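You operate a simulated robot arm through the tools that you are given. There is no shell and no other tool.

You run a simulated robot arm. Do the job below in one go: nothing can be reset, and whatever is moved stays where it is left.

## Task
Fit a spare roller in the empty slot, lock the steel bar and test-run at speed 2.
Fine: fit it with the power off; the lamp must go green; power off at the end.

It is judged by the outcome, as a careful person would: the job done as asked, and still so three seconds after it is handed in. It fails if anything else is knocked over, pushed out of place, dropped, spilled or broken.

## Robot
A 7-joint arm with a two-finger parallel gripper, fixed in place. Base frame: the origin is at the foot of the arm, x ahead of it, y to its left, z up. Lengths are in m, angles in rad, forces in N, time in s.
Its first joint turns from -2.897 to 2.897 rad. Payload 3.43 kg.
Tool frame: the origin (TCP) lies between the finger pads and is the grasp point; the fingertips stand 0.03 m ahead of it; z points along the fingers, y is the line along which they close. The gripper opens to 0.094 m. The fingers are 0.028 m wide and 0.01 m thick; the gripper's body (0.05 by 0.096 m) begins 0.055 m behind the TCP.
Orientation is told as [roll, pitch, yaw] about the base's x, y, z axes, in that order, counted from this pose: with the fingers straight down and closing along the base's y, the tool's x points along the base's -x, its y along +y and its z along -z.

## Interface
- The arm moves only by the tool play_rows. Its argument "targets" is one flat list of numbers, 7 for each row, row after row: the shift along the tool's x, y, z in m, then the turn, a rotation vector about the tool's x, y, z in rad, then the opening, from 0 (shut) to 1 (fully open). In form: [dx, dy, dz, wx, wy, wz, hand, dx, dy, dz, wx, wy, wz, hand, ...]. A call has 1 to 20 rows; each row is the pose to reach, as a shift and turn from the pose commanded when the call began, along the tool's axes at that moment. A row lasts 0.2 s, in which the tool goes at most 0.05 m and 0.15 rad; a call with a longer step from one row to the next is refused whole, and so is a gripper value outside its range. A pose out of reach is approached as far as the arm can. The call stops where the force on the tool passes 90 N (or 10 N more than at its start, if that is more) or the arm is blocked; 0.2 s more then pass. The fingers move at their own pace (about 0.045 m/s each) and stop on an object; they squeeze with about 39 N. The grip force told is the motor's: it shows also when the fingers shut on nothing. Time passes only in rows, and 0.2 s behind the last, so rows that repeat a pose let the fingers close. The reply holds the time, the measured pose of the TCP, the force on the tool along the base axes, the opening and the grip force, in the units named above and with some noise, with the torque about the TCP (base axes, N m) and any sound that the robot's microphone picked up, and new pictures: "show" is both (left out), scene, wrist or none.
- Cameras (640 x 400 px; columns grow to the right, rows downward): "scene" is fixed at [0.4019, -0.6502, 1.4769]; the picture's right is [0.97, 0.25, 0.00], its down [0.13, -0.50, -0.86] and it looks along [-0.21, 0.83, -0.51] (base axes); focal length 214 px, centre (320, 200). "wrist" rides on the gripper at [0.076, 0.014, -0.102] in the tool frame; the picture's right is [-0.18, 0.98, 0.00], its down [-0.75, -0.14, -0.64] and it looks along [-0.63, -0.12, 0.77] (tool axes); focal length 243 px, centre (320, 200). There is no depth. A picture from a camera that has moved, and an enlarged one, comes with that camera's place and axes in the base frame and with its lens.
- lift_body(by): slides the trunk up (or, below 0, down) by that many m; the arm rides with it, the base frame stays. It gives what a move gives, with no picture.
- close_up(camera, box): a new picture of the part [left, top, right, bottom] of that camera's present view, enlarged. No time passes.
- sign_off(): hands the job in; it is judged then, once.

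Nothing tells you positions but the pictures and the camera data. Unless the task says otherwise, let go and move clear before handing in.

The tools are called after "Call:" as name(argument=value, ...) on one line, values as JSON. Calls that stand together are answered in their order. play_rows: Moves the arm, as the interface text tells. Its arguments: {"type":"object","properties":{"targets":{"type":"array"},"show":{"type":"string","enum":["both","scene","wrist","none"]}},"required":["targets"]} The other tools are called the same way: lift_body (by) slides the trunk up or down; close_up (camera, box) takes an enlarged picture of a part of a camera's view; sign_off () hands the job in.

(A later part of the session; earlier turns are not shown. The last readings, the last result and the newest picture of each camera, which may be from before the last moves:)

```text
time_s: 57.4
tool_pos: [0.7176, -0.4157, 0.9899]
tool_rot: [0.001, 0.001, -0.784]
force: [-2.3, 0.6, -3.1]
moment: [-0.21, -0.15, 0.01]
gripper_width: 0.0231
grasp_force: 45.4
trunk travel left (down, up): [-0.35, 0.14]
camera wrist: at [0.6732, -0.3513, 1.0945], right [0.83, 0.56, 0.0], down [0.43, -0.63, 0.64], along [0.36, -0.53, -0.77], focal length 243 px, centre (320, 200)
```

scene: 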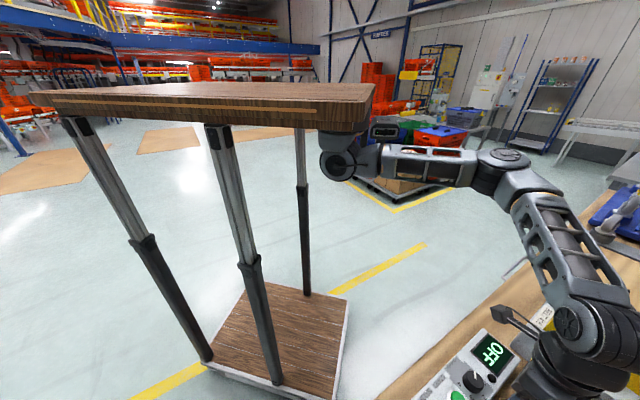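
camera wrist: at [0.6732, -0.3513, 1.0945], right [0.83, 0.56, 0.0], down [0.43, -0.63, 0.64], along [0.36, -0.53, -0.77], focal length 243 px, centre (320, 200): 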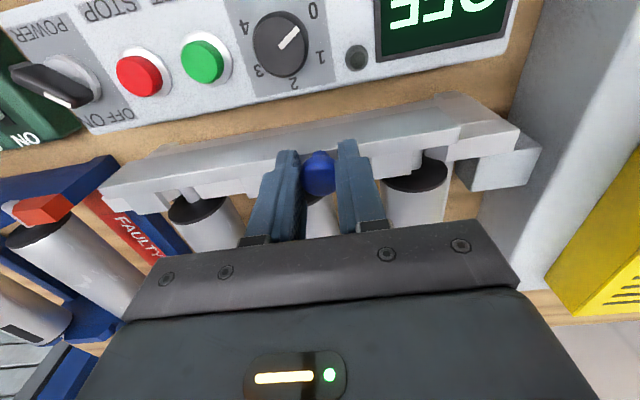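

The bar slides smoothly with the knob. Continuing.

Call:
play_rows(targets=[0, 0.003, 0, 0, 0, 0, 0.1, 0, 0.006, 0, 0, 0, 0, 0.1, 0, 0.009, 0, 0, 0, 0, 0.1, 0, 0.012, 0, 0, 0, 0, 0.1], show="wrist")

Call:
close_up(camera="wrist", box=[100, 80, 540, 260])

```text
time_s: 58.4
tool_pos: [0.7263, -0.4083, 0.9913]
tool_rot: [0.001, -0.003, -0.788]
force: [-4.6, 2.9, -1.4]
moment: [0.3, 0.34, 0.02]
gripper_width: 0.0228
grasp_force: 45.2
trunk travel left (down, up): [-0.35, 0.14]
camera wrist: at [0.6816, -0.343, 1.0945], right [0.83, 0.56, 0.0], down [0.43, -0.63, 0.64], along [0.36, -0.53, -0.77], focal length 243 px, centre (320, 200)
```

wrist: 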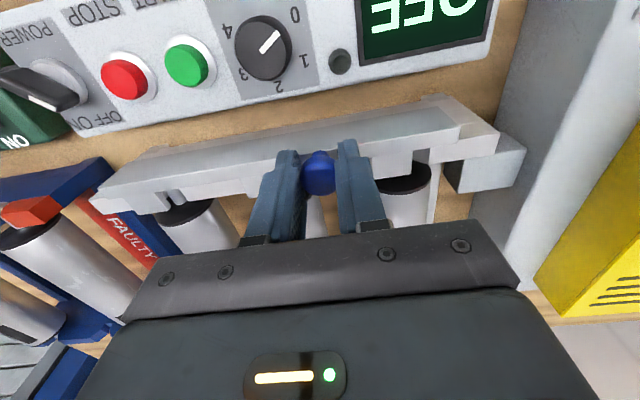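

```text
1.45 times, centred on (320, 170) of wrist
camera zoom: at [0.6816, -0.343, 1.0945], right [0.83, 0.56, 0.0], down [0.43, -0.63, 0.64], along [0.36, -0.53, -0.77], focal length 353 px, centre (320, 244)
```

zoom: 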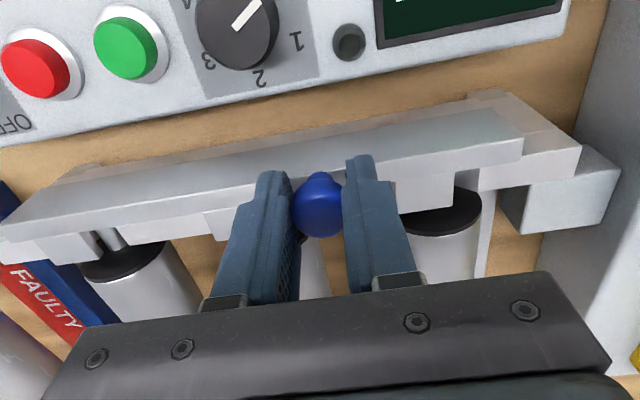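

Call:
play_rows(targets=[0, 0.003, 0, 0, 0, 0, 0.1, 0, 0.006, 0, 0, 0, 0, 0.1, 0, 0.009, 0, 0, 0, 0, 0.1, 0, 0.012, 0, 0, 0, 0, 0.1], show="wrist")

Call:
close_up(camera="wrist", box=[100, 80, 540, 260])

```text
time_s: 59.4
tool_pos: [0.7338, -0.3997, 0.9911]
tool_rot: [-0.002, -0.003, -0.789]
force: [-13.9, -2.8, -1.3]
moment: [-0.2, 0.05, -0.04]
gripper_width: 0.0229
grasp_force: 44.8
trunk travel left (down, up): [-0.35, 0.14]
camera wrist: at [0.6889, -0.3357, 1.0944], right [0.83, 0.56, 0.0], down [0.43, -0.63, 0.64], along [0.36, -0.53, -0.77], focal length 243 px, centre (320, 200)
```

wrist: 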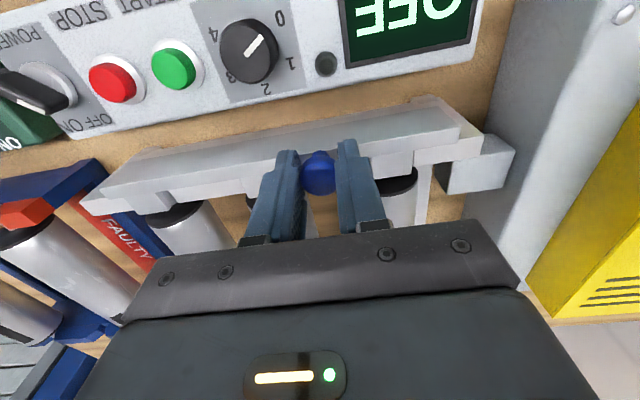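

```text
1.45 times, centred on (320, 170) of wrist
camera zoom: at [0.6889, -0.3357, 1.0944], right [0.83, 0.56, 0.0], down [0.43, -0.63, 0.64], along [0.36, -0.53, -0.77], focal length 353 px, centre (320, 244)
```

zoom: 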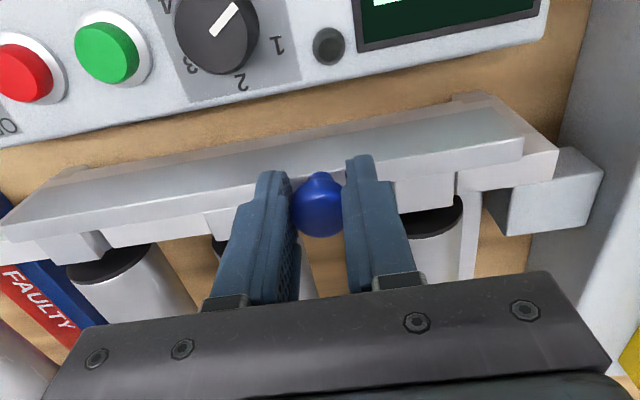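

Call:
play_rows(targets=[0, 0.002, 0, 0, 0, 0, 0.1, 0, 0.004, 0, 0, 0, 0, 0.1, 0, 0.004, 0, 0, 0, 0, 0.1], show="wrist")

Call:
close_up(camera="wrist", box=[80, 80, 520, 260])

```text
time_s: 60.2
tool_pos: [0.7338, -0.4003, 0.9908]
tool_rot: [-0.006, -0.001, -0.793]
force: [-35.0, -28.2, -5.2]
moment: [-0.92, 0.15, -0.17]
gripper_width: 0.0229
grasp_force: 45.6
trunk travel left (down, up): [-0.35, 0.14]
camera wrist: at [0.6897, -0.3351, 1.0944], right [0.83, 0.56, 0.0], down [0.43, -0.63, 0.64], along [0.36, -0.54, -0.77], focal length 243 px, centre (320, 200)
```

wrist: 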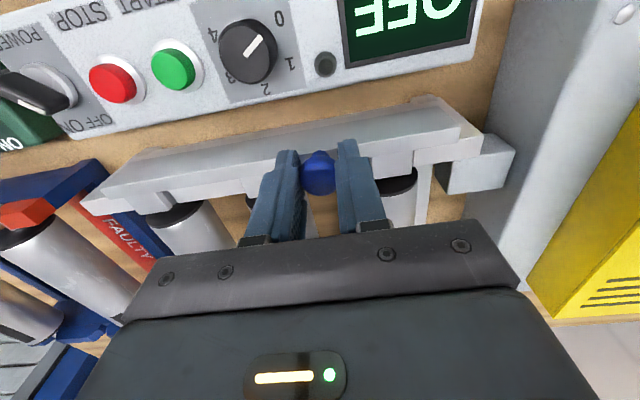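

```text
1.45 times, centred on (300, 170) of wrist
camera zoom: at [0.6897, -0.3351, 1.0944], right [0.83, 0.56, 0.0], down [0.43, -0.63, 0.64], along [0.36, -0.54, -0.77], focal length 353 px, centre (349, 244)
```

zoom: 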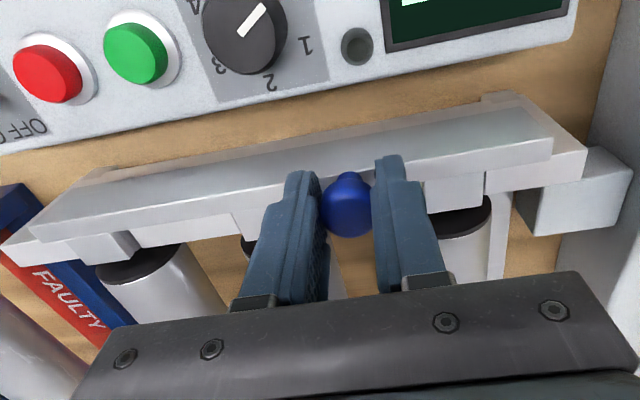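

The bar has hit its end stop after about 35 mm. I'll relax the push, release the knob and rise.

Call:
play_rows(targets=[0, -0.0025, 0, 0, 0, 0, 0.1, 0, -0.005, 0, 0, 0, 0, 0.1, 0, -0.005, 0, 0, 0, 0, 0.3, 0, -0.005, 0, 0, 0, 0, 0.5, 0, -0.005, 0, 0, 0, 0, 0.6, 0, -0.005, 0, 0, 0, 0, 0.6], show="none")

Call:
play_rows(targets=[0, 0, -0.03, 0, 0, 0, 0.6, 0, 0, -0.06, 0, 0, 0, 0.6, 0.04, 0, -0.08, 0, 0, 0, 0.6, 0.04, 0, -0.08, 0, 0, 0, 0.6], show="both")

Call:
close_up(camera="wrist", box=[140, 0, 500, 240])

Call:
close_up(camera="scene", box=[440, 300, 640, 400])

```text
time_s: 61.6
tool_pos: [0.7346, -0.4003, 0.9906]
tool_rot: [0.001, -0.003, -0.786]
force: [0.6, 0.1, -0.3]
moment: [-0.01, 0.01, 0.0]
gripper_width: 0.0564
grasp_force: 0.0
trunk travel left (down, up): [-0.35, 0.14]
```

```text
time_s: 62.6
tool_pos: [0.7054, -0.3707, 1.0717]
tool_rot: [0.003, 0.0, -0.784]
force: [0.0, 0.6, 0.5]
moment: [0.01, -0.01, 0.04]
gripper_width: 0.0565
grasp_force: 0.1
trunk travel left (down, up): [-0.35, 0.14]
camera wrist: at [0.6612, -0.307, 1.1756], right [0.83, 0.56, 0.0], down [0.43, -0.63, 0.64], along [0.36, -0.53, -0.77], focal length 243 px, centre (320, 200)
```

scene: 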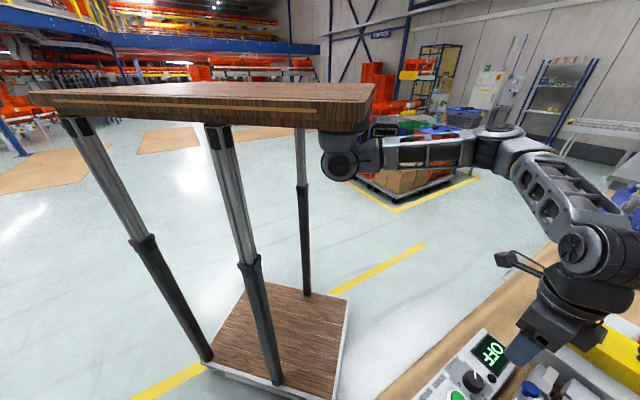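
wrist: 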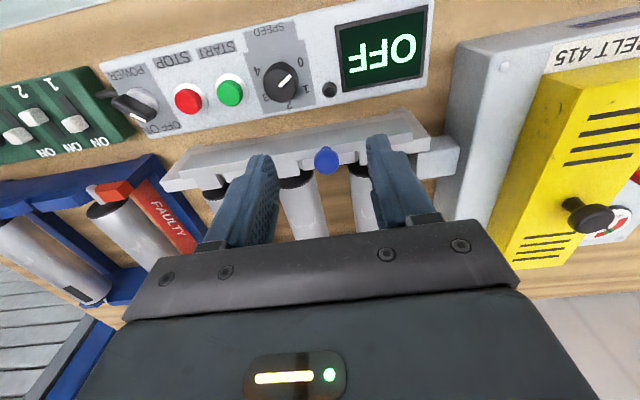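

```text
1.67 times, centred on (320, 120) of wrist
camera zoom: at [0.6612, -0.307, 1.1756], right [0.83, 0.56, 0.0], down [0.43, -0.63, 0.64], along [0.36, -0.53, -0.77], focal length 404 px, centre (320, 333)
```

zoom: 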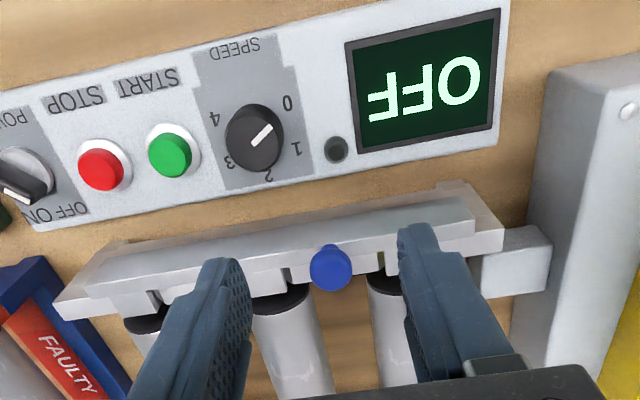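

```text
3.20 times, centred on (540, 350) of scene
camera zoom: at [0.4019, -0.6502, 1.4769], right [0.97, 0.25, 0.0], down [0.13, -0.5, -0.86], along [-0.21, 0.83, -0.51], focal length 686 px, centre (-384, -280)
```

zoom: 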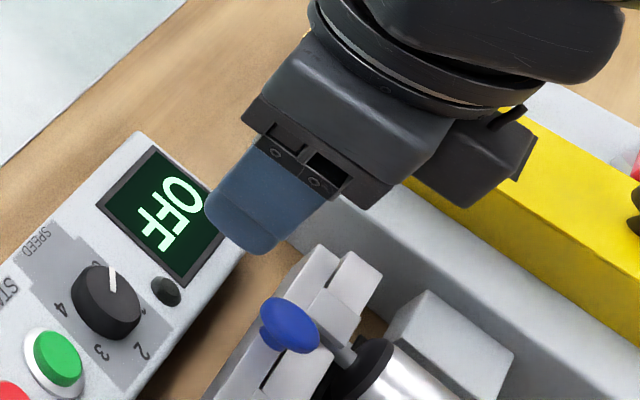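

The bar stays put with its tabs over the axles. Next I'll look closely at the control panel: power switch, speed dial and buttons.

Call:
play_rows(targets=[0.015, -0.0425, 0, 0, 0, 0, 0.6, 0.03, -0.085, 0, 0, 0, 0, 0.6, 0.045, -0.1275, 0, 0, 0, 0, 0.6, 0.06, -0.17, 0, 0, 0, 0, 0.6, 0.06, -0.17, 0, 0, 0, 0, 0.6], show="wrist")

Call:
close_up(camera="wrist", box=[160, 0, 480, 200])

Call:
close_up(camera="wrist", box=[240, 60, 400, 180])

```text
time_s: 63.8
tool_pos: [0.5436, -0.4495, 1.0724]
tool_rot: [0.0, -0.004, -0.786]
force: [0.0, -0.1, 0.2]
moment: [0.01, 0.01, 0.01]
gripper_width: 0.0562
grasp_force: 0.1
trunk travel left (down, up): [-0.35, 0.14]
camera wrist: at [0.4984, -0.3852, 1.1758], right [0.83, 0.56, 0.0], down [0.43, -0.63, 0.64], along [0.36, -0.53, -0.77], focal length 243 px, centre (320, 200)
```

wrist: 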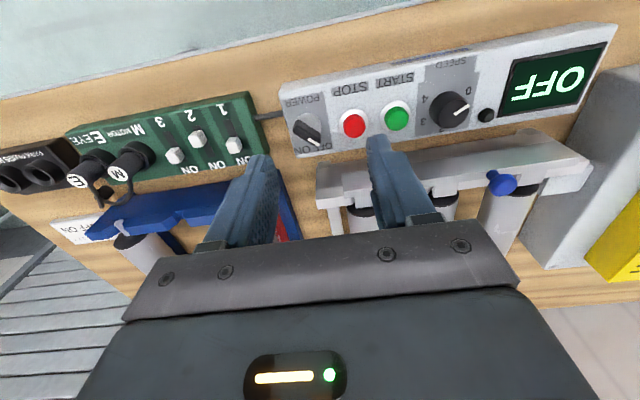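

```text
2.00 times, centred on (320, 100) of wrist
camera zoom: at [0.4984, -0.3852, 1.1758], right [0.83, 0.56, 0.0], down [0.43, -0.63, 0.64], along [0.36, -0.53, -0.77], focal length 485 px, centre (320, 400)
```

zoom: 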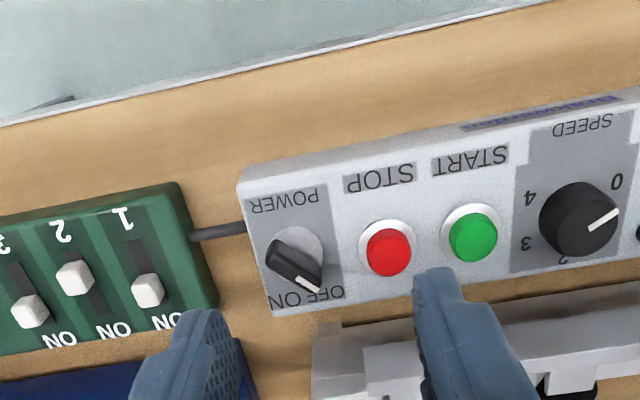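

```text
3.33 times, centred on (320, 120) of wrist
camera zoom: at [0.4984, -0.3852, 1.1758], right [0.83, 0.56, 0.0], down [0.43, -0.63, 0.64], along [0.36, -0.53, -0.77], focal length 809 px, centre (320, 467)
```

zoom: 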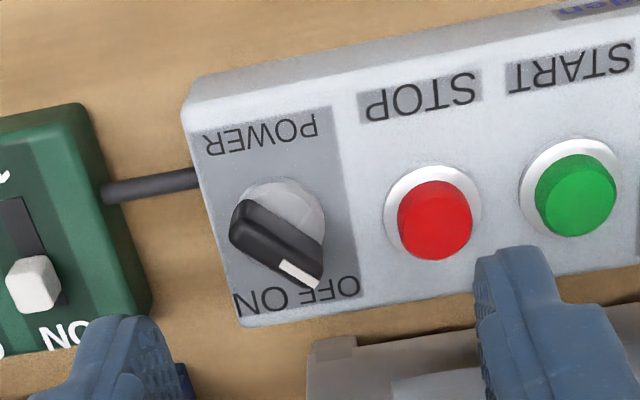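

The power lever points to OFF, so I'll need to turn it clockwise seen from above. I'll align the fingers across the lever and hover above it.

Call:
play_rows(targets=[-0.007, -0.0043, 0.014, 0, 0, -0.129, 0.45, -0.0139, -0.0087, 0.028, 0, 0, -0.258, 0.32, -0.0208, -0.013, 0.042, 0, 0, -0.387, 0.32, -0.0278, -0.0174, 0.056, 0, 0, -0.516, 0.32, -0.0347, -0.0217, 0.07, 0, 0, -0.645, 0.32, -0.0347, -0.0217, 0.07, 0, 0, -0.645, 0.32], show="both")

Call:
close_up(camera="wrist", box=[220, 40, 420, 200])

```text
time_s: 65.2
tool_pos: [0.5534, -0.4887, 1.0001]
tool_rot: [0.0, -0.002, -0.138]
force: [-0.1, -0.5, 0.5]
moment: [-0.08, 0.02, 0.02]
gripper_width: 0.0302
grasp_force: 0.1
trunk travel left (down, up): [-0.35, 0.14]
camera wrist: at [0.4785, -0.4639, 1.1035], right [0.32, 0.95, 0.0], down [0.73, -0.24, 0.64], along [0.61, -0.21, -0.77], focal length 243 px, centre (320, 200)
```

scene: 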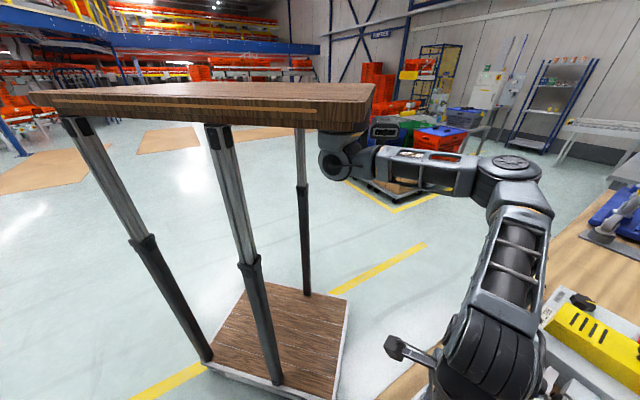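
wrist: 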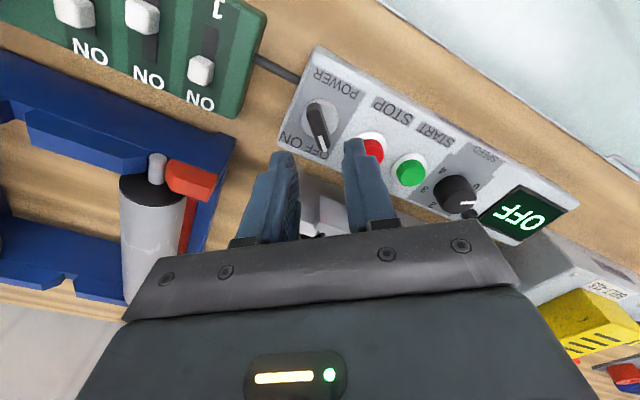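

```text
2.50 times, centred on (320, 120) of wrist
camera zoom: at [0.4785, -0.4639, 1.1035], right [0.32, 0.95, 0.0], down [0.73, -0.24, 0.64], along [0.61, -0.21, -0.77], focal length 606 px, centre (320, 400)
```

zoom: 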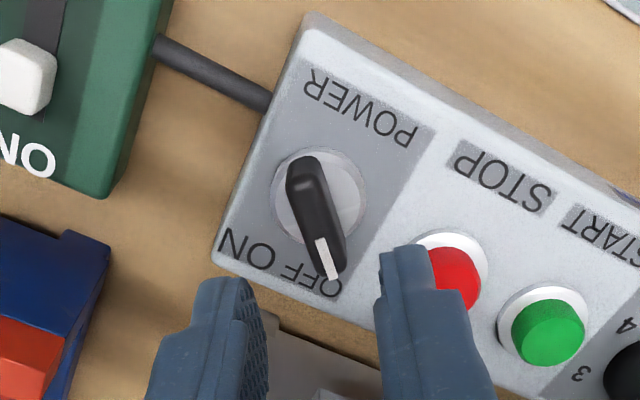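

The lever is centred under the gripper and points about 45° off, along base x. I'll align, descend, and check contact.

Call:
play_rows(targets=[0, 0, 0.01, 0, 0, -0.138, 0.32, 0, 0, 0.035, 0, 0, -0.138, 0.32, 0, 0, 0.055, 0, 0, -0.138, 0.32, 0, 0, 0.065, 0, 0, -0.138, 0.32, 0, 0, 0.065, 0, 0, -0.138, 0.32], show="wrist")

Call:
close_up(camera="wrist", box=[220, 100, 420, 240])

```text
time_s: 66.4
tool_pos: [0.5525, -0.4889, 0.9347]
tool_rot: [-0.001, -0.003, -0.004]
force: [0.0, -1.7, 0.9]
moment: [-0.07, -0.01, 0.0]
gripper_width: 0.0307
grasp_force: 0.7
trunk travel left (down, up): [-0.35, 0.14]
camera wrist: at [0.4756, -0.4744, 1.0395], right [0.19, 0.98, 0.0], down [0.75, -0.14, 0.64], along [0.63, -0.12, -0.77], focal length 243 px, centre (320, 200)
```

wrist: 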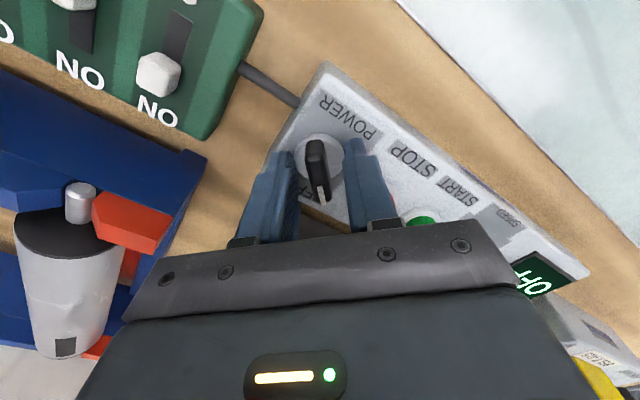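

```text
2.86 times, centred on (320, 170) of wrist
camera zoom: at [0.4756, -0.4744, 1.0395], right [0.19, 0.98, 0.0], down [0.75, -0.14, 0.64], along [0.63, -0.12, -0.77], focal length 693 px, centre (320, 286)
```

zoom: 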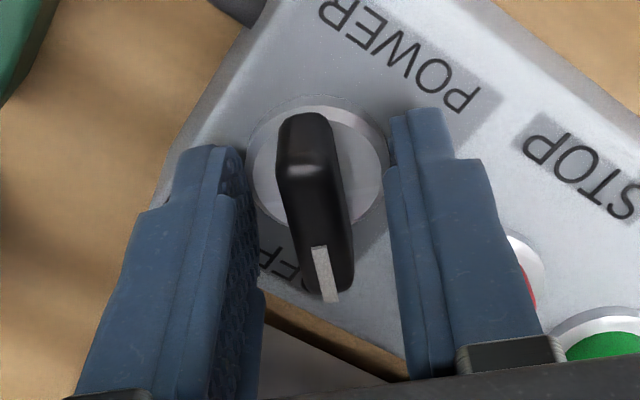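

Call:
play_rows(targets=[0, 0, 0, 0, 0, 0, 0.2, 0, 0, 0, 0, 0, 0, 0.1, 0, 0, 0, 0, 0, 0, 0.05, 0, 0, 0, 0, 0, 0, 0.05], show="wrist")

Call:
close_up(camera="wrist", box=[220, 100, 420, 240])

```text
time_s: 67.4
tool_pos: [0.5543, -0.4905, 0.9362]
tool_rot: [-0.001, -0.002, -0.005]
force: [0.9, -12.4, 0.1]
moment: [-0.45, -0.2, -0.03]
gripper_width: 0.0287
grasp_force: 45.3
trunk travel left (down, up): [-0.35, 0.14]
camera wrist: at [0.4756, -0.475, 1.0397], right [0.19, 0.98, 0.0], down [0.75, -0.14, 0.64], along [0.63, -0.12, -0.77], focal length 243 px, centre (320, 200)
```

wrist: 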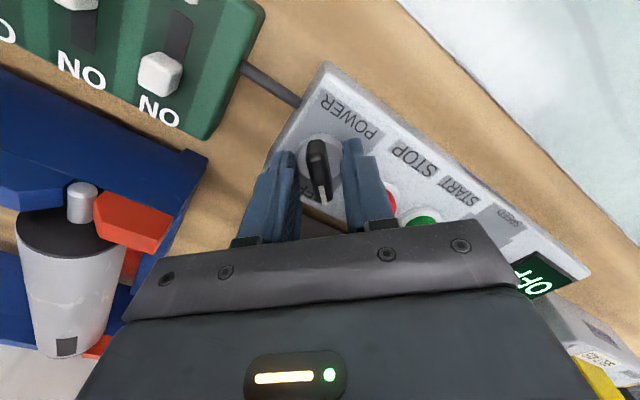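

```text
2.86 times, centred on (320, 170) of wrist
camera zoom: at [0.4756, -0.475, 1.0397], right [0.19, 0.98, 0.0], down [0.75, -0.14, 0.64], along [0.63, -0.12, -0.77], focal length 693 px, centre (320, 286)
```

zoom: 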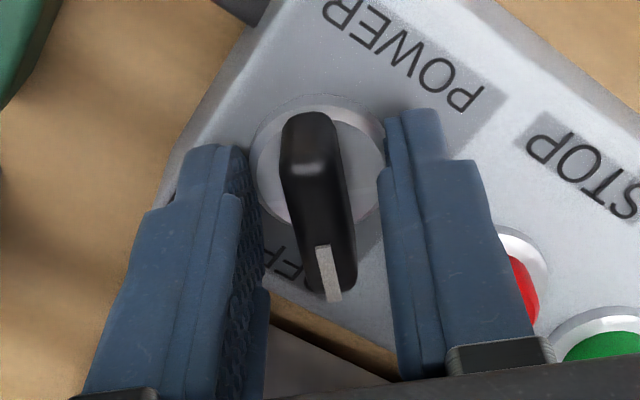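

The fingers closed on the white base rather than the lever. I'll open, rise a few millimetres and grip the lever itself.

Call:
play_rows(targets=[0, 0, 0, 0, 0, 0, 0.34, 0, 0, 0, 0, 0, 0, 0.34, 0, 0, -0.005, 0, 0, 0, 0.34, 0, 0, -0.008, 0, 0, 0, 0.34, 0, 0, -0.008, 0, 0, 0, 0.15, 0, 0, -0.008, 0, 0, 0, 0.05, 0, 0, -0.008, 0, 0, 0, 0.05, 0, 0, -0.008, 0, 0, 0, 0.05], show="wrist")

Call:
close_up(camera="wrist", box=[220, 100, 420, 240])

```text
time_s: 69.2
tool_pos: [0.5519, -0.4916, 0.9429]
tool_rot: [-0.002, -0.004, -0.004]
force: [0.4, -13.2, -2.0]
moment: [-0.16, 0.38, -0.02]
gripper_width: 0.011
grasp_force: 44.7
trunk travel left (down, up): [-0.35, 0.14]
camera wrist: at [0.4755, -0.475, 1.0472], right [0.19, 0.98, 0.0], down [0.75, -0.14, 0.64], along [0.63, -0.12, -0.77], focal length 243 px, centre (320, 200)
```

wrist: 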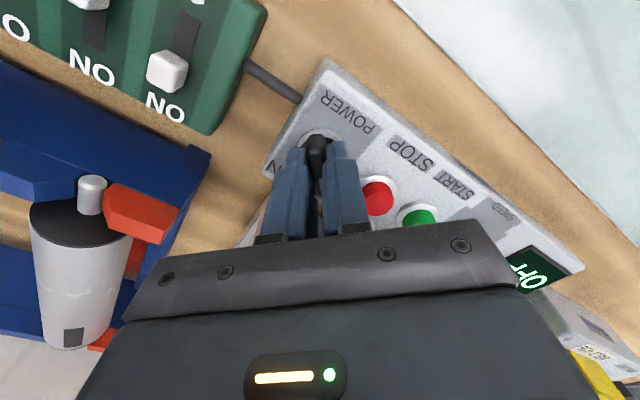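

```text
2.86 times, centred on (320, 170) of wrist
camera zoom: at [0.4755, -0.475, 1.0472], right [0.19, 0.98, 0.0], down [0.75, -0.14, 0.64], along [0.63, -0.12, -0.77], focal length 693 px, centre (320, 286)
```

zoom: 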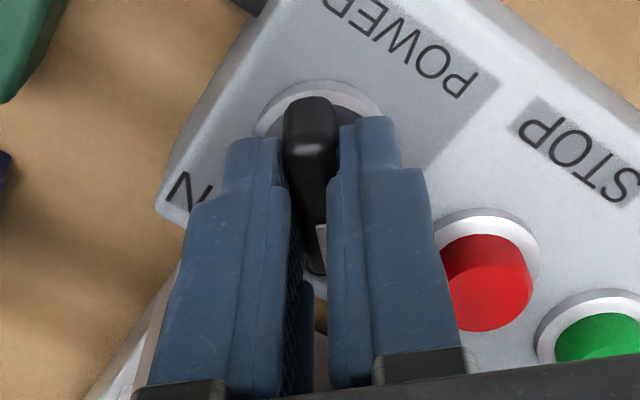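

I have the lever now. I'll ease the sideways preload and turn it clockwise.

Call:
play_rows(targets=[0, -0.002, 0, 0, 0, 0, 0.05, 0, -0.002, 0, 0, 0, 0.1, 0.05, 0, -0.002, 0, 0, 0, 0.22, 0.05, 0, -0.002, 0, 0, 0, 0.34, 0.05, 0, -0.002, 0, 0, 0, 0.46, 0.05], show="wrist")

```text
time_s: 70.4
tool_pos: [0.5527, -0.4892, 0.943]
tool_rot: [0.002, -0.003, -0.464]
force: [-5.2, 16.8, 5.3]
moment: [-0.24, -0.78, 0.02]
gripper_width: 0.0111
grasp_force: 44.2
trunk travel left (down, up): [-0.35, 0.14]
camera wrist: at [0.4899, -0.4425, 1.0472], right [0.61, 0.8, 0.0], down [0.61, -0.47, 0.64], along [0.51, -0.39, -0.77], focal length 243 px, centre (320, 200)
```

wrist: 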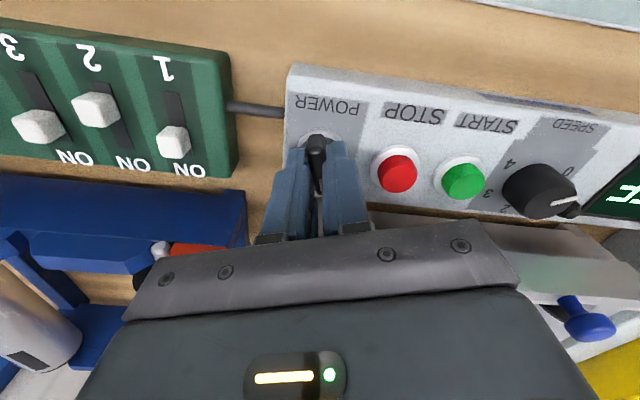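

Call:
play_rows(targets=[0.0007, 0.0013, 0, 0, 0, 0.1, 0.05, 0.0007, 0.0013, 0, 0, 0, 0.22, 0.05, 0.0007, 0.0013, 0, 0, 0, 0.34, 0.05, 0.0007, 0.0013, 0, 0, 0, 0.46, 0.05], show="wrist")

```text
time_s: 71.4
tool_pos: [0.5531, -0.4895, 0.9431]
tool_rot: [0.002, 0.0, -0.926]
force: [0.8, 9.9, 4.0]
moment: [0.66, 0.57, 0.0]
gripper_width: 0.0108
grasp_force: 44.2
trunk travel left (down, up): [-0.35, 0.14]
camera wrist: at [0.5175, -0.4194, 1.0472], right [0.9, 0.44, 0.0], down [0.34, -0.69, 0.64], along [0.29, -0.58, -0.77], focal length 243 px, centre (320, 200)
```

wrist: 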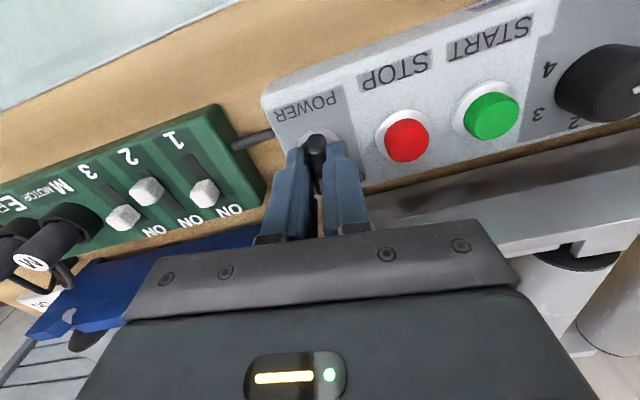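

Call:
play_rows(targets=[0, 0, 0, 0, 0, 0.1, 0.05, 0, 0, 0, 0, 0, 0.22, 0.05, 0, 0, 0, 0, 0, 0.34, 0.05, 0, 0, 0, 0, 0, 0.34, 0.05], show="both")

Call:
close_up(camera="scene", box=[400, 280, 640, 400])

```text
time_s: 72.4
tool_pos: [0.5532, -0.4883, 0.9435]
tool_rot: [0.003, -0.002, -1.263]
force: [3.9, 12.9, 1.0]
moment: [-0.31, -0.08, -0.03]
gripper_width: 0.0109
grasp_force: 44.2
trunk travel left (down, up): [-0.35, 0.14]
camera wrist: at [0.5429, -0.4116, 1.0472], right [0.99, 0.12, 0.0], down [0.09, -0.76, 0.64], along [0.08, -0.64, -0.77], focal length 243 px, centre (320, 200)
```

scene: 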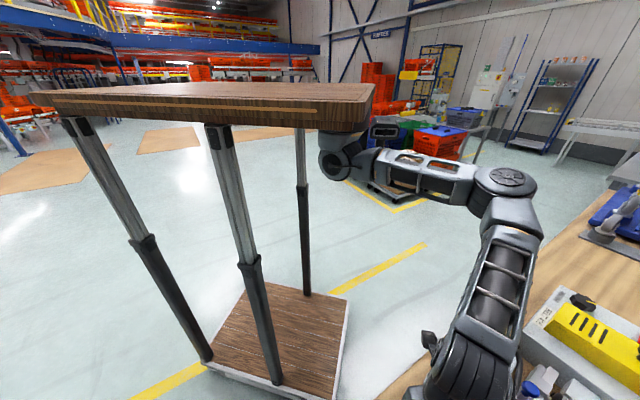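
wrist: 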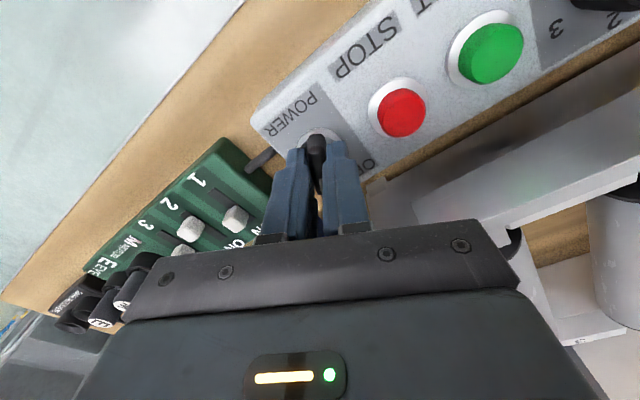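

```text
2.67 times, centred on (520, 340) of scene
camera zoom: at [0.4019, -0.6502, 1.4769], right [0.97, 0.25, 0.0], down [0.13, -0.5, -0.86], along [-0.21, 0.83, -0.51], focal length 572 px, centre (-213, -173)
```

zoom: 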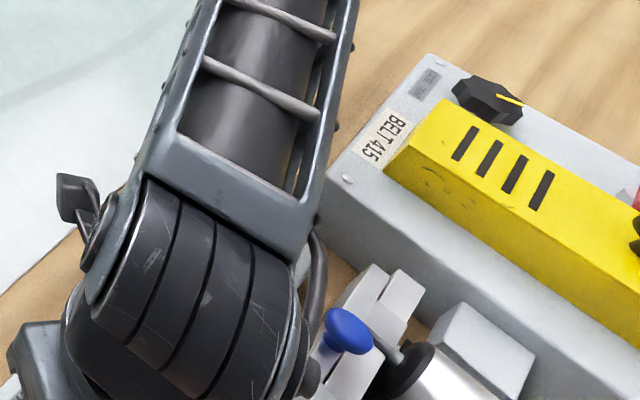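

Call:
play_rows(targets=[0, 0, 0, 0, 0, 0.1, 0.05, 0, 0, 0, 0, 0, 0.2, 0.05, 0, 0, 0, 0, 0, 0.3, 0.05, 0, 0, 0, 0, 0, 0.3, 0.05], show="wrist")

```text
time_s: 73.4
tool_pos: [0.5539, -0.4887, 0.9444]
tool_rot: [0.005, 0.0, -1.563]
force: [13.3, 17.5, 5.7]
moment: [-0.7, -0.02, -0.04]
gripper_width: 0.0107
grasp_force: 44.2
trunk travel left (down, up): [-0.35, 0.14]
camera wrist: at [0.5663, -0.4123, 1.0473], right [0.98, -0.18, 0.0], down [-0.14, -0.75, 0.64], along [-0.11, -0.63, -0.77], focal length 243 px, centre (320, 200)
```

wrist: 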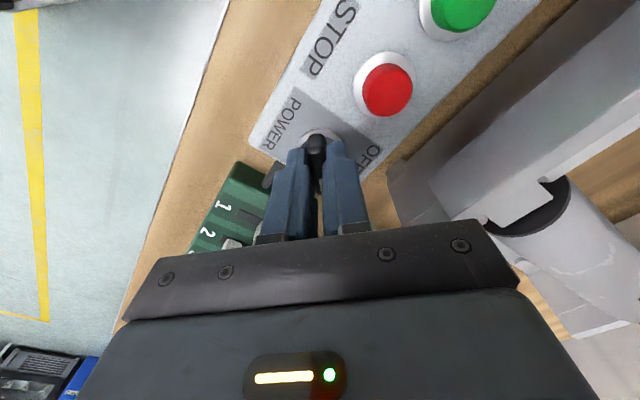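

Call:
play_rows(targets=[0, 0, 0, 0, 0, 0, 0.3, 0, 0, 0, 0, 0, 0, 0.32, 0, 0, -0.03, 0, 0, 0, 0.32, 0, 0, -0.075, 0, 0, 0, 0.32, 0.03, 0, -0.11, 0, 0, -0.12, 0.32, 0.03, 0, -0.11, 0, 0, -0.24, 0.32, 0.03, 0, -0.11, 0, 0, -0.36, 0.32, 0.03, 0, -0.11, 0, 0, -0.48, 0.32, 0.03, 0, -0.11, 0, 0, -0.6, 0.32, 0.03, 0, -0.11, 0, 0, -0.7, 0.32], show="both")

Call:
close_up(camera="wrist", box=[200, 20, 640, 240])

```text
time_s: 75.6
tool_pos: [0.5537, -0.4605, 1.0528]
tool_rot: [0.0, -0.001, -0.862]
force: [0.2, -1.5, 0.0]
moment: [0.01, 0.03, 0.03]
gripper_width: 0.0301
grasp_force: 0.0
trunk travel left (down, up): [-0.35, 0.14]
camera wrist: at [0.5125, -0.3921, 1.1573], right [0.87, 0.5, 0.0], down [0.38, -0.66, 0.64], along [0.32, -0.56, -0.77], focal length 243 px, centre (320, 200)
```

scene: 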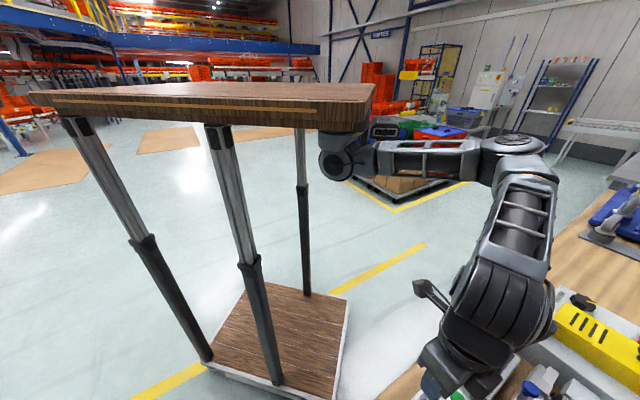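
wrist: 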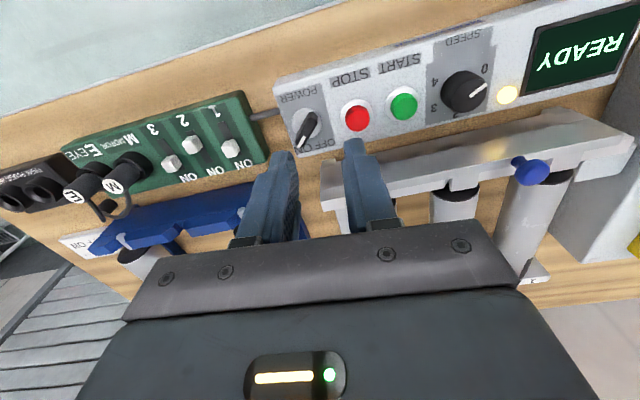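

```text
1.45 times, centred on (420, 130) of wrist
camera zoom: at [0.5125, -0.3921, 1.1573], right [0.87, 0.5, 0.0], down [0.38, -0.66, 0.64], along [0.32, -0.56, -0.77], focal length 353 px, centre (174, 302)
```

zoom: 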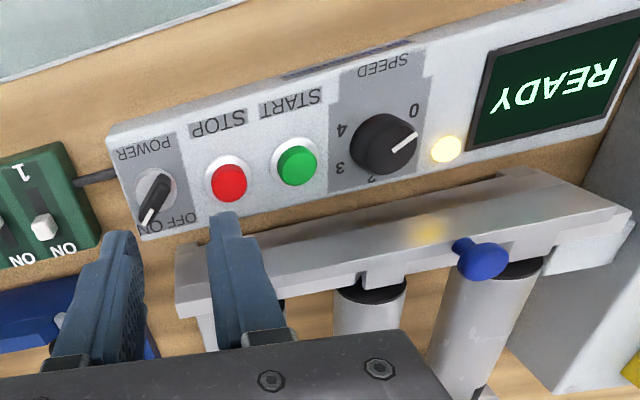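

The display says READY and the lamp shows a warm white. Now the speed dial, which is still at 0: I'll hover over it to measure the angle to 2.

Call:
play_rows(targets=[-0.0035, 0.0343, 0.0075, 0, 0, -0.019, 0.6, -0.007, 0.0686, 0.015, 0, 0, -0.038, 0.6, -0.0106, 0.1028, 0.0225, 0, 0, -0.057, 0.6, -0.0141, 0.1371, 0.03, 0, 0, -0.077, 0.6, -0.0141, 0.1371, 0.03, 0, 0, -0.077, 0.6], show="both")

Call:
close_up(camera="wrist", box=[200, 20, 440, 200])

```text
time_s: 76.8
tool_pos: [0.6657, -0.3795, 1.0232]
tool_rot: [-0.001, -0.002, -0.787]
force: [0.2, -0.6, 0.2]
moment: [0.01, 0.0, 0.02]
gripper_width: 0.0563
grasp_force: 0.0
trunk travel left (down, up): [-0.35, 0.14]
camera wrist: at [0.6214, -0.316, 1.1271], right [0.83, 0.56, 0.0], down [0.43, -0.63, 0.64], along [0.36, -0.53, -0.77], focal length 243 px, centre (320, 200)
```

scene: 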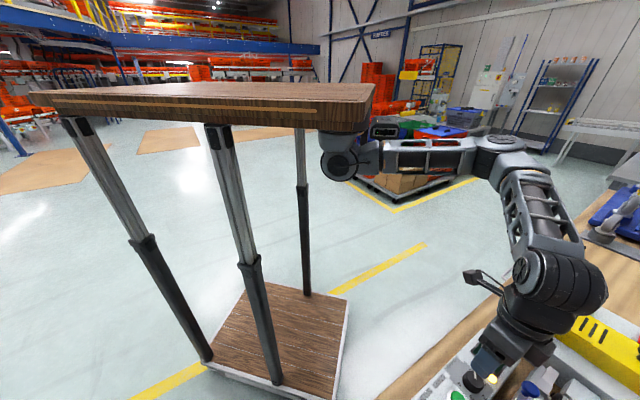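
wrist: 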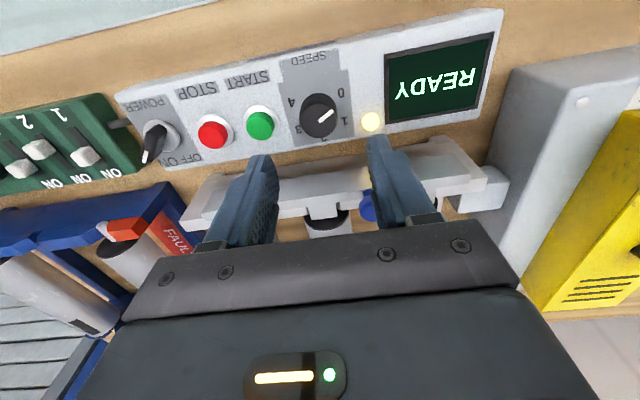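

```text
2.22 times, centred on (320, 110) of wrist
camera zoom: at [0.6214, -0.316, 1.1271], right [0.83, 0.56, 0.0], down [0.43, -0.63, 0.64], along [0.36, -0.53, -0.77], focal length 539 px, centre (320, 400)
```

zoom: 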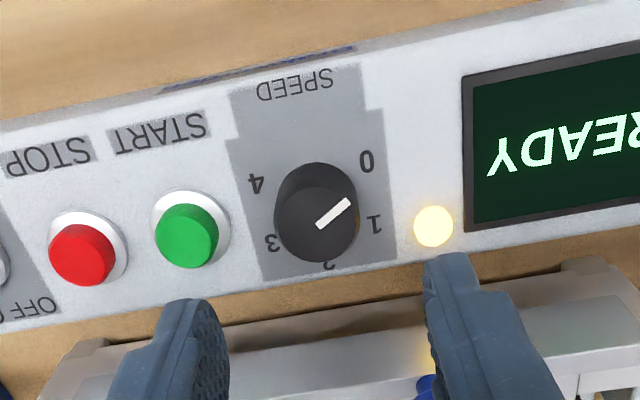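

The speed marks are 60° apart, so 0→2 is 120° clockwise. I'll turn the wrist to a starting angle that leaves enough range and check I'm centred over the dial.

Call:
play_rows(targets=[-0.0006, -0.0002, 0, 0, 0, -0.1372, 0.55, -0.0012, -0.0004, 0, 0, 0, -0.2744, 0.55, -0.0018, -0.0006, 0, 0, 0, -0.4116, 0.55, -0.0024, -0.0008, 0, 0, 0, -0.5488, 0.55, -0.003, -0.001, 0, 0, 0, -0.686, 0.55, -0.0036, -0.0012, 0, 0, 0, -0.8232, 0.55, -0.0042, -0.0014, 0, 0, 0, -0.9604, 0.55, -0.0048, -0.0017, 0, 0, 0, -1.0976, 0.55, -0.0053, -0.0019, 0, 0, 0, -1.235, 0.55, -0.0053, -0.0019, 0, 0, 0, -1.235, 0.55], show="wrist")

Call:
close_up(camera="wrist", box=[220, 40, 420, 200])

```text
time_s: 79.0
tool_pos: [0.6686, -0.3863, 1.0227]
tool_rot: [0.0, -0.003, 0.451]
force: [0.6, -0.2, -0.1]
moment: [0.02, 0.0, 0.0]
gripper_width: 0.0519
grasp_force: 0.0
trunk travel left (down, up): [-0.35, 0.14]
camera wrist: at [0.592, -0.4061, 1.1272], right [-0.26, 0.96, 0.0], down [0.74, 0.2, 0.64], along [0.62, 0.17, -0.77], focal length 243 px, centre (320, 200)
```

wrist: 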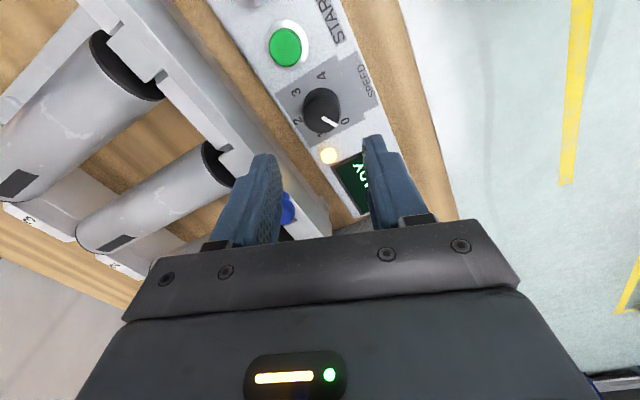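

```text
2.50 times, centred on (320, 120) of wrist
camera zoom: at [0.592, -0.4061, 1.1272], right [-0.26, 0.96, 0.0], down [0.74, 0.2, 0.64], along [0.62, 0.17, -0.77], focal length 606 px, centre (320, 400)
```

zoom: 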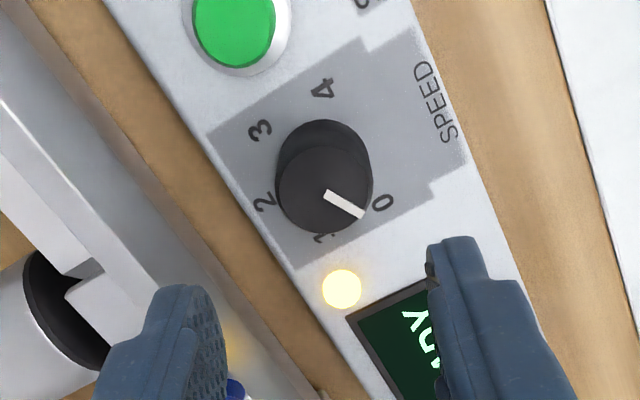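

Call:
play_rows(targets=[-0.001, 0.001, 0.03, 0, 0, 0, 0.55, -0.001, 0.001, 0.06, 0, 0, 0, 0.55, -0.001, 0.001, 0.077, 0, 0, 0, 0.55, -0.001, 0.001, 0.085, 0, 0, 0, 0.55, -0.001, 0.001, 0.085, 0, 0, 0, 0.55], show="wrist")

Call:
close_up(camera="wrist", box=[220, 80, 420, 240])

```text
time_s: 80.2
tool_pos: [0.6678, -0.3856, 0.9387]
tool_rot: [-0.001, -0.003, 0.447]
force: [-0.7, -0.1, -0.6]
moment: [0.02, 0.0, -0.01]
gripper_width: 0.0519
grasp_force: 0.0
trunk travel left (down, up): [-0.35, 0.14]
camera wrist: at [0.5924, -0.4054, 1.0424], right [-0.26, 0.97, 0.0], down [0.74, 0.2, 0.64], along [0.62, 0.17, -0.77], focal length 243 px, centre (320, 200)
```

wrist: 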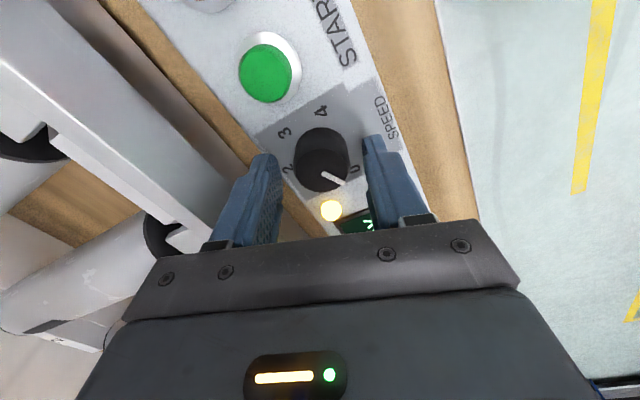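

```text
2.50 times, centred on (320, 160) of wrist
camera zoom: at [0.5924, -0.4054, 1.0424], right [-0.26, 0.97, 0.0], down [0.74, 0.2, 0.64], along [0.62, 0.17, -0.77], focal length 606 px, centre (320, 300)
```

zoom: 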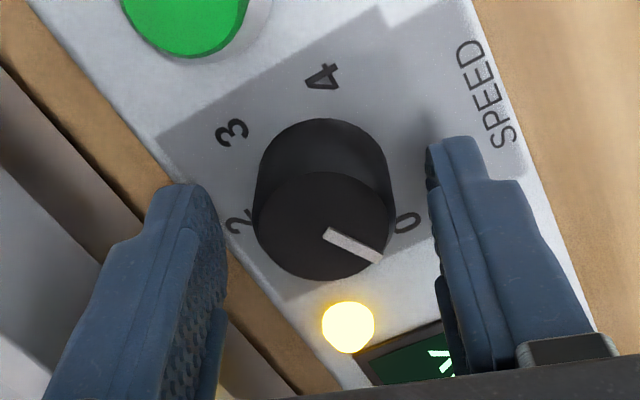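

Call:
play_rows(targets=[0, 0, 0, 0, 0, 0, 0.4, 0, 0, 0, 0, 0, 0, 0.25, 0, 0, 0, 0, 0, 0, 0.2, 0, 0, 0, 0, 0, 0, 0.2], show="none")

```text
time_s: 81.2
tool_pos: [0.6687, -0.385, 0.9392]
tool_rot: [-0.001, -0.002, 0.448]
force: [-5.5, 9.8, 2.2]
moment: [0.5, 0.14, -0.01]
gripper_width: 0.0323
grasp_force: 45.0
trunk travel left (down, up): [-0.35, 0.14]
```

Call:
play_rows(targets=[0, 0.0012, 0, 0, 0, 0.0, 0.2, 0, 0.0012, 0, 0, 0, 0.13, 0.2, 0, 0.0012, 0, 0, 0, 0.26, 0.2, 0, 0.0012, 0, 0, 0, 0.39, 0.2, 0, 0.0012, 0, 0, 0, 0.52, 0.2, 0, 0.0012, 0, 0, 0, 0.65, 0.2, 0, 0.0012, 0, 0, 0, 0.78, 0.2, 0, 0.0012, 0, 0, 0, 0.91, 0.2, 0, 0.0012, 0, 0, 0, 1.047, 0.2, 0, 0.0012, 0, 0, 0, 1.047, 0.2], show="wrist")

Call:
close_up(camera="wrist", box=[220, 60, 420, 220])

```text
time_s: 83.4
tool_pos: [0.6671, -0.385, 0.9384]
tool_rot: [-0.002, -0.002, -0.6]
force: [-3.8, -14.4, -2.2]
moment: [-0.36, 0.41, -0.04]
gripper_width: 0.0324
grasp_force: 44.8
trunk travel left (down, up): [-0.35, 0.14]
camera wrist: at [0.612, -0.3295, 1.0424], right [0.71, 0.71, 0.0], down [0.54, -0.54, 0.64], along [0.45, -0.46, -0.77], focal length 243 px, centre (320, 200)
```

wrist: 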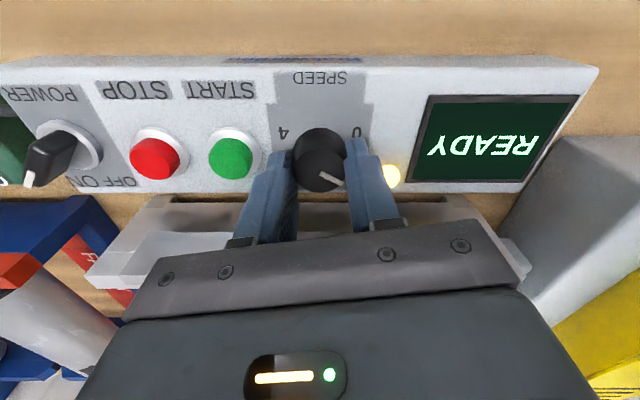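

```text
2.50 times, centred on (320, 140) of wrist
camera zoom: at [0.612, -0.3295, 1.0424], right [0.71, 0.71, 0.0], down [0.54, -0.54, 0.64], along [0.45, -0.46, -0.77], focal length 606 px, centre (320, 350)
```

zoom: 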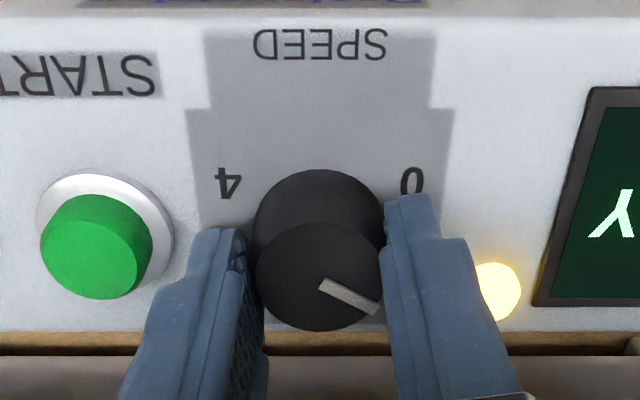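

The dial follows and now points at 1. Continuing to 2.

Call:
play_rows(targets=[0, -0.001, 0, 0, 0, 0.13, 0.2, 0, -0.001, 0, 0, 0, 0.26, 0.2, 0, -0.001, 0, 0, 0, 0.39, 0.2, 0, -0.001, 0, 0, 0, 0.52, 0.2, 0, -0.001, 0, 0, 0, 0.65, 0.2, 0, -0.001, 0, 0, 0, 0.78, 0.2, 0, -0.001, 0, 0, 0, 0.91, 0.2, 0, -0.001, 0, 0, 0, 1.047, 0.2, 0, -0.001, 0, 0, 0, 1.047, 0.2], show="wrist")

Call:
close_up(camera="wrist", box=[220, 60, 420, 220])

```text
time_s: 85.4
tool_pos: [0.668, -0.3857, 0.9389]
tool_rot: [0.003, 0.0, -1.647]
force: [-2.9, -1.6, 6.2]
moment: [-0.62, 0.16, 0.01]
gripper_width: 0.032
grasp_force: 45.3
trunk travel left (down, up): [-0.35, 0.14]
camera wrist: at [0.6866, -0.3096, 1.0426], right [0.97, -0.26, 0.0], down [-0.2, -0.74, 0.64], along [-0.16, -0.62, -0.77], focal length 243 px, centre (320, 200)
```

wrist: 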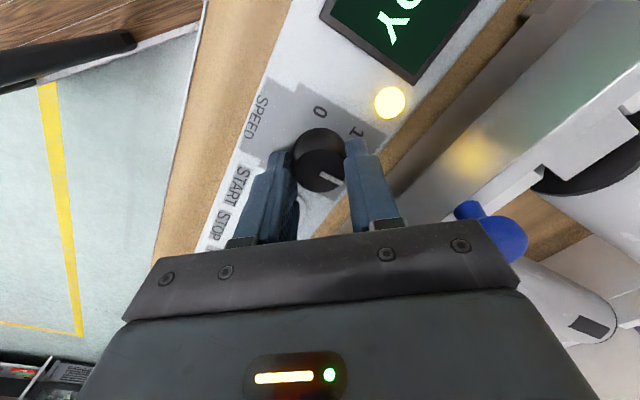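

```text
2.50 times, centred on (320, 140) of wrist
camera zoom: at [0.6866, -0.3096, 1.0426], right [0.97, -0.26, 0.0], down [-0.2, -0.74, 0.64], along [-0.16, -0.62, -0.77], focal length 606 px, centre (320, 350)
```

zoom: 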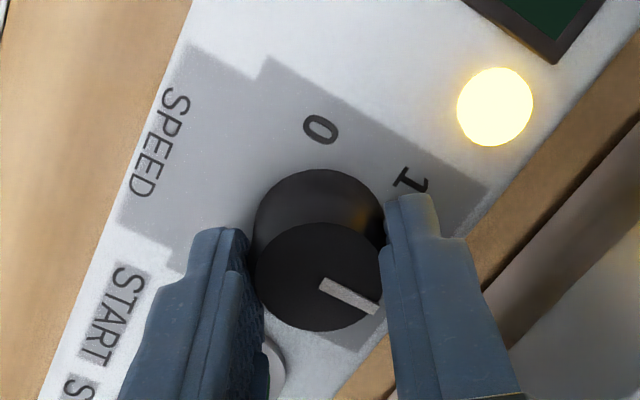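

Rotated the full 120°. I'll release, rise, and check where the pointer sits.

Call:
play_rows(targets=[0, 0, 0, 0, 0, 0, 0.45, 0, 0, 0, 0, 0, 0, 0.55, 0, 0, -0.03, 0, 0, 0, 0.55, 0, 0, -0.075, 0, 0, 0, 0.55, 0, 0, -0.085, 0, 0, -0.14, 0.55, 0, 0, -0.085, 0, 0, -0.28, 0.55, 0, 0, -0.085, 0, 0, -0.42, 0.55, 0, 0, -0.085, 0, 0, -0.56, 0.55, 0, 0, -0.085, 0, 0, -0.7, 0.55, 0, 0, -0.085, 0, 0, -0.86, 0.55], show="wrist")

Call:
close_up(camera="wrist", box=[200, 20, 440, 200])

```text
refused: row 10 steps farther than a row can; nothing moved
```

```text
2.22 times, centred on (320, 110) of wrist
camera zoom: at [0.6866, -0.3096, 1.0426], right [0.97, -0.26, 0.0], down [-0.2, -0.74, 0.64], along [-0.16, -0.62, -0.77], focal length 539 px, centre (320, 400)
```

zoom: 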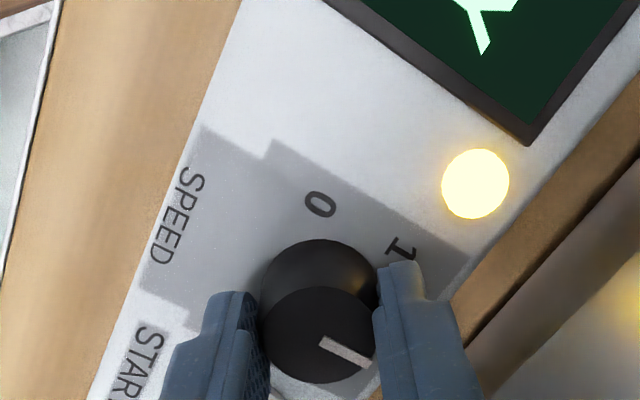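

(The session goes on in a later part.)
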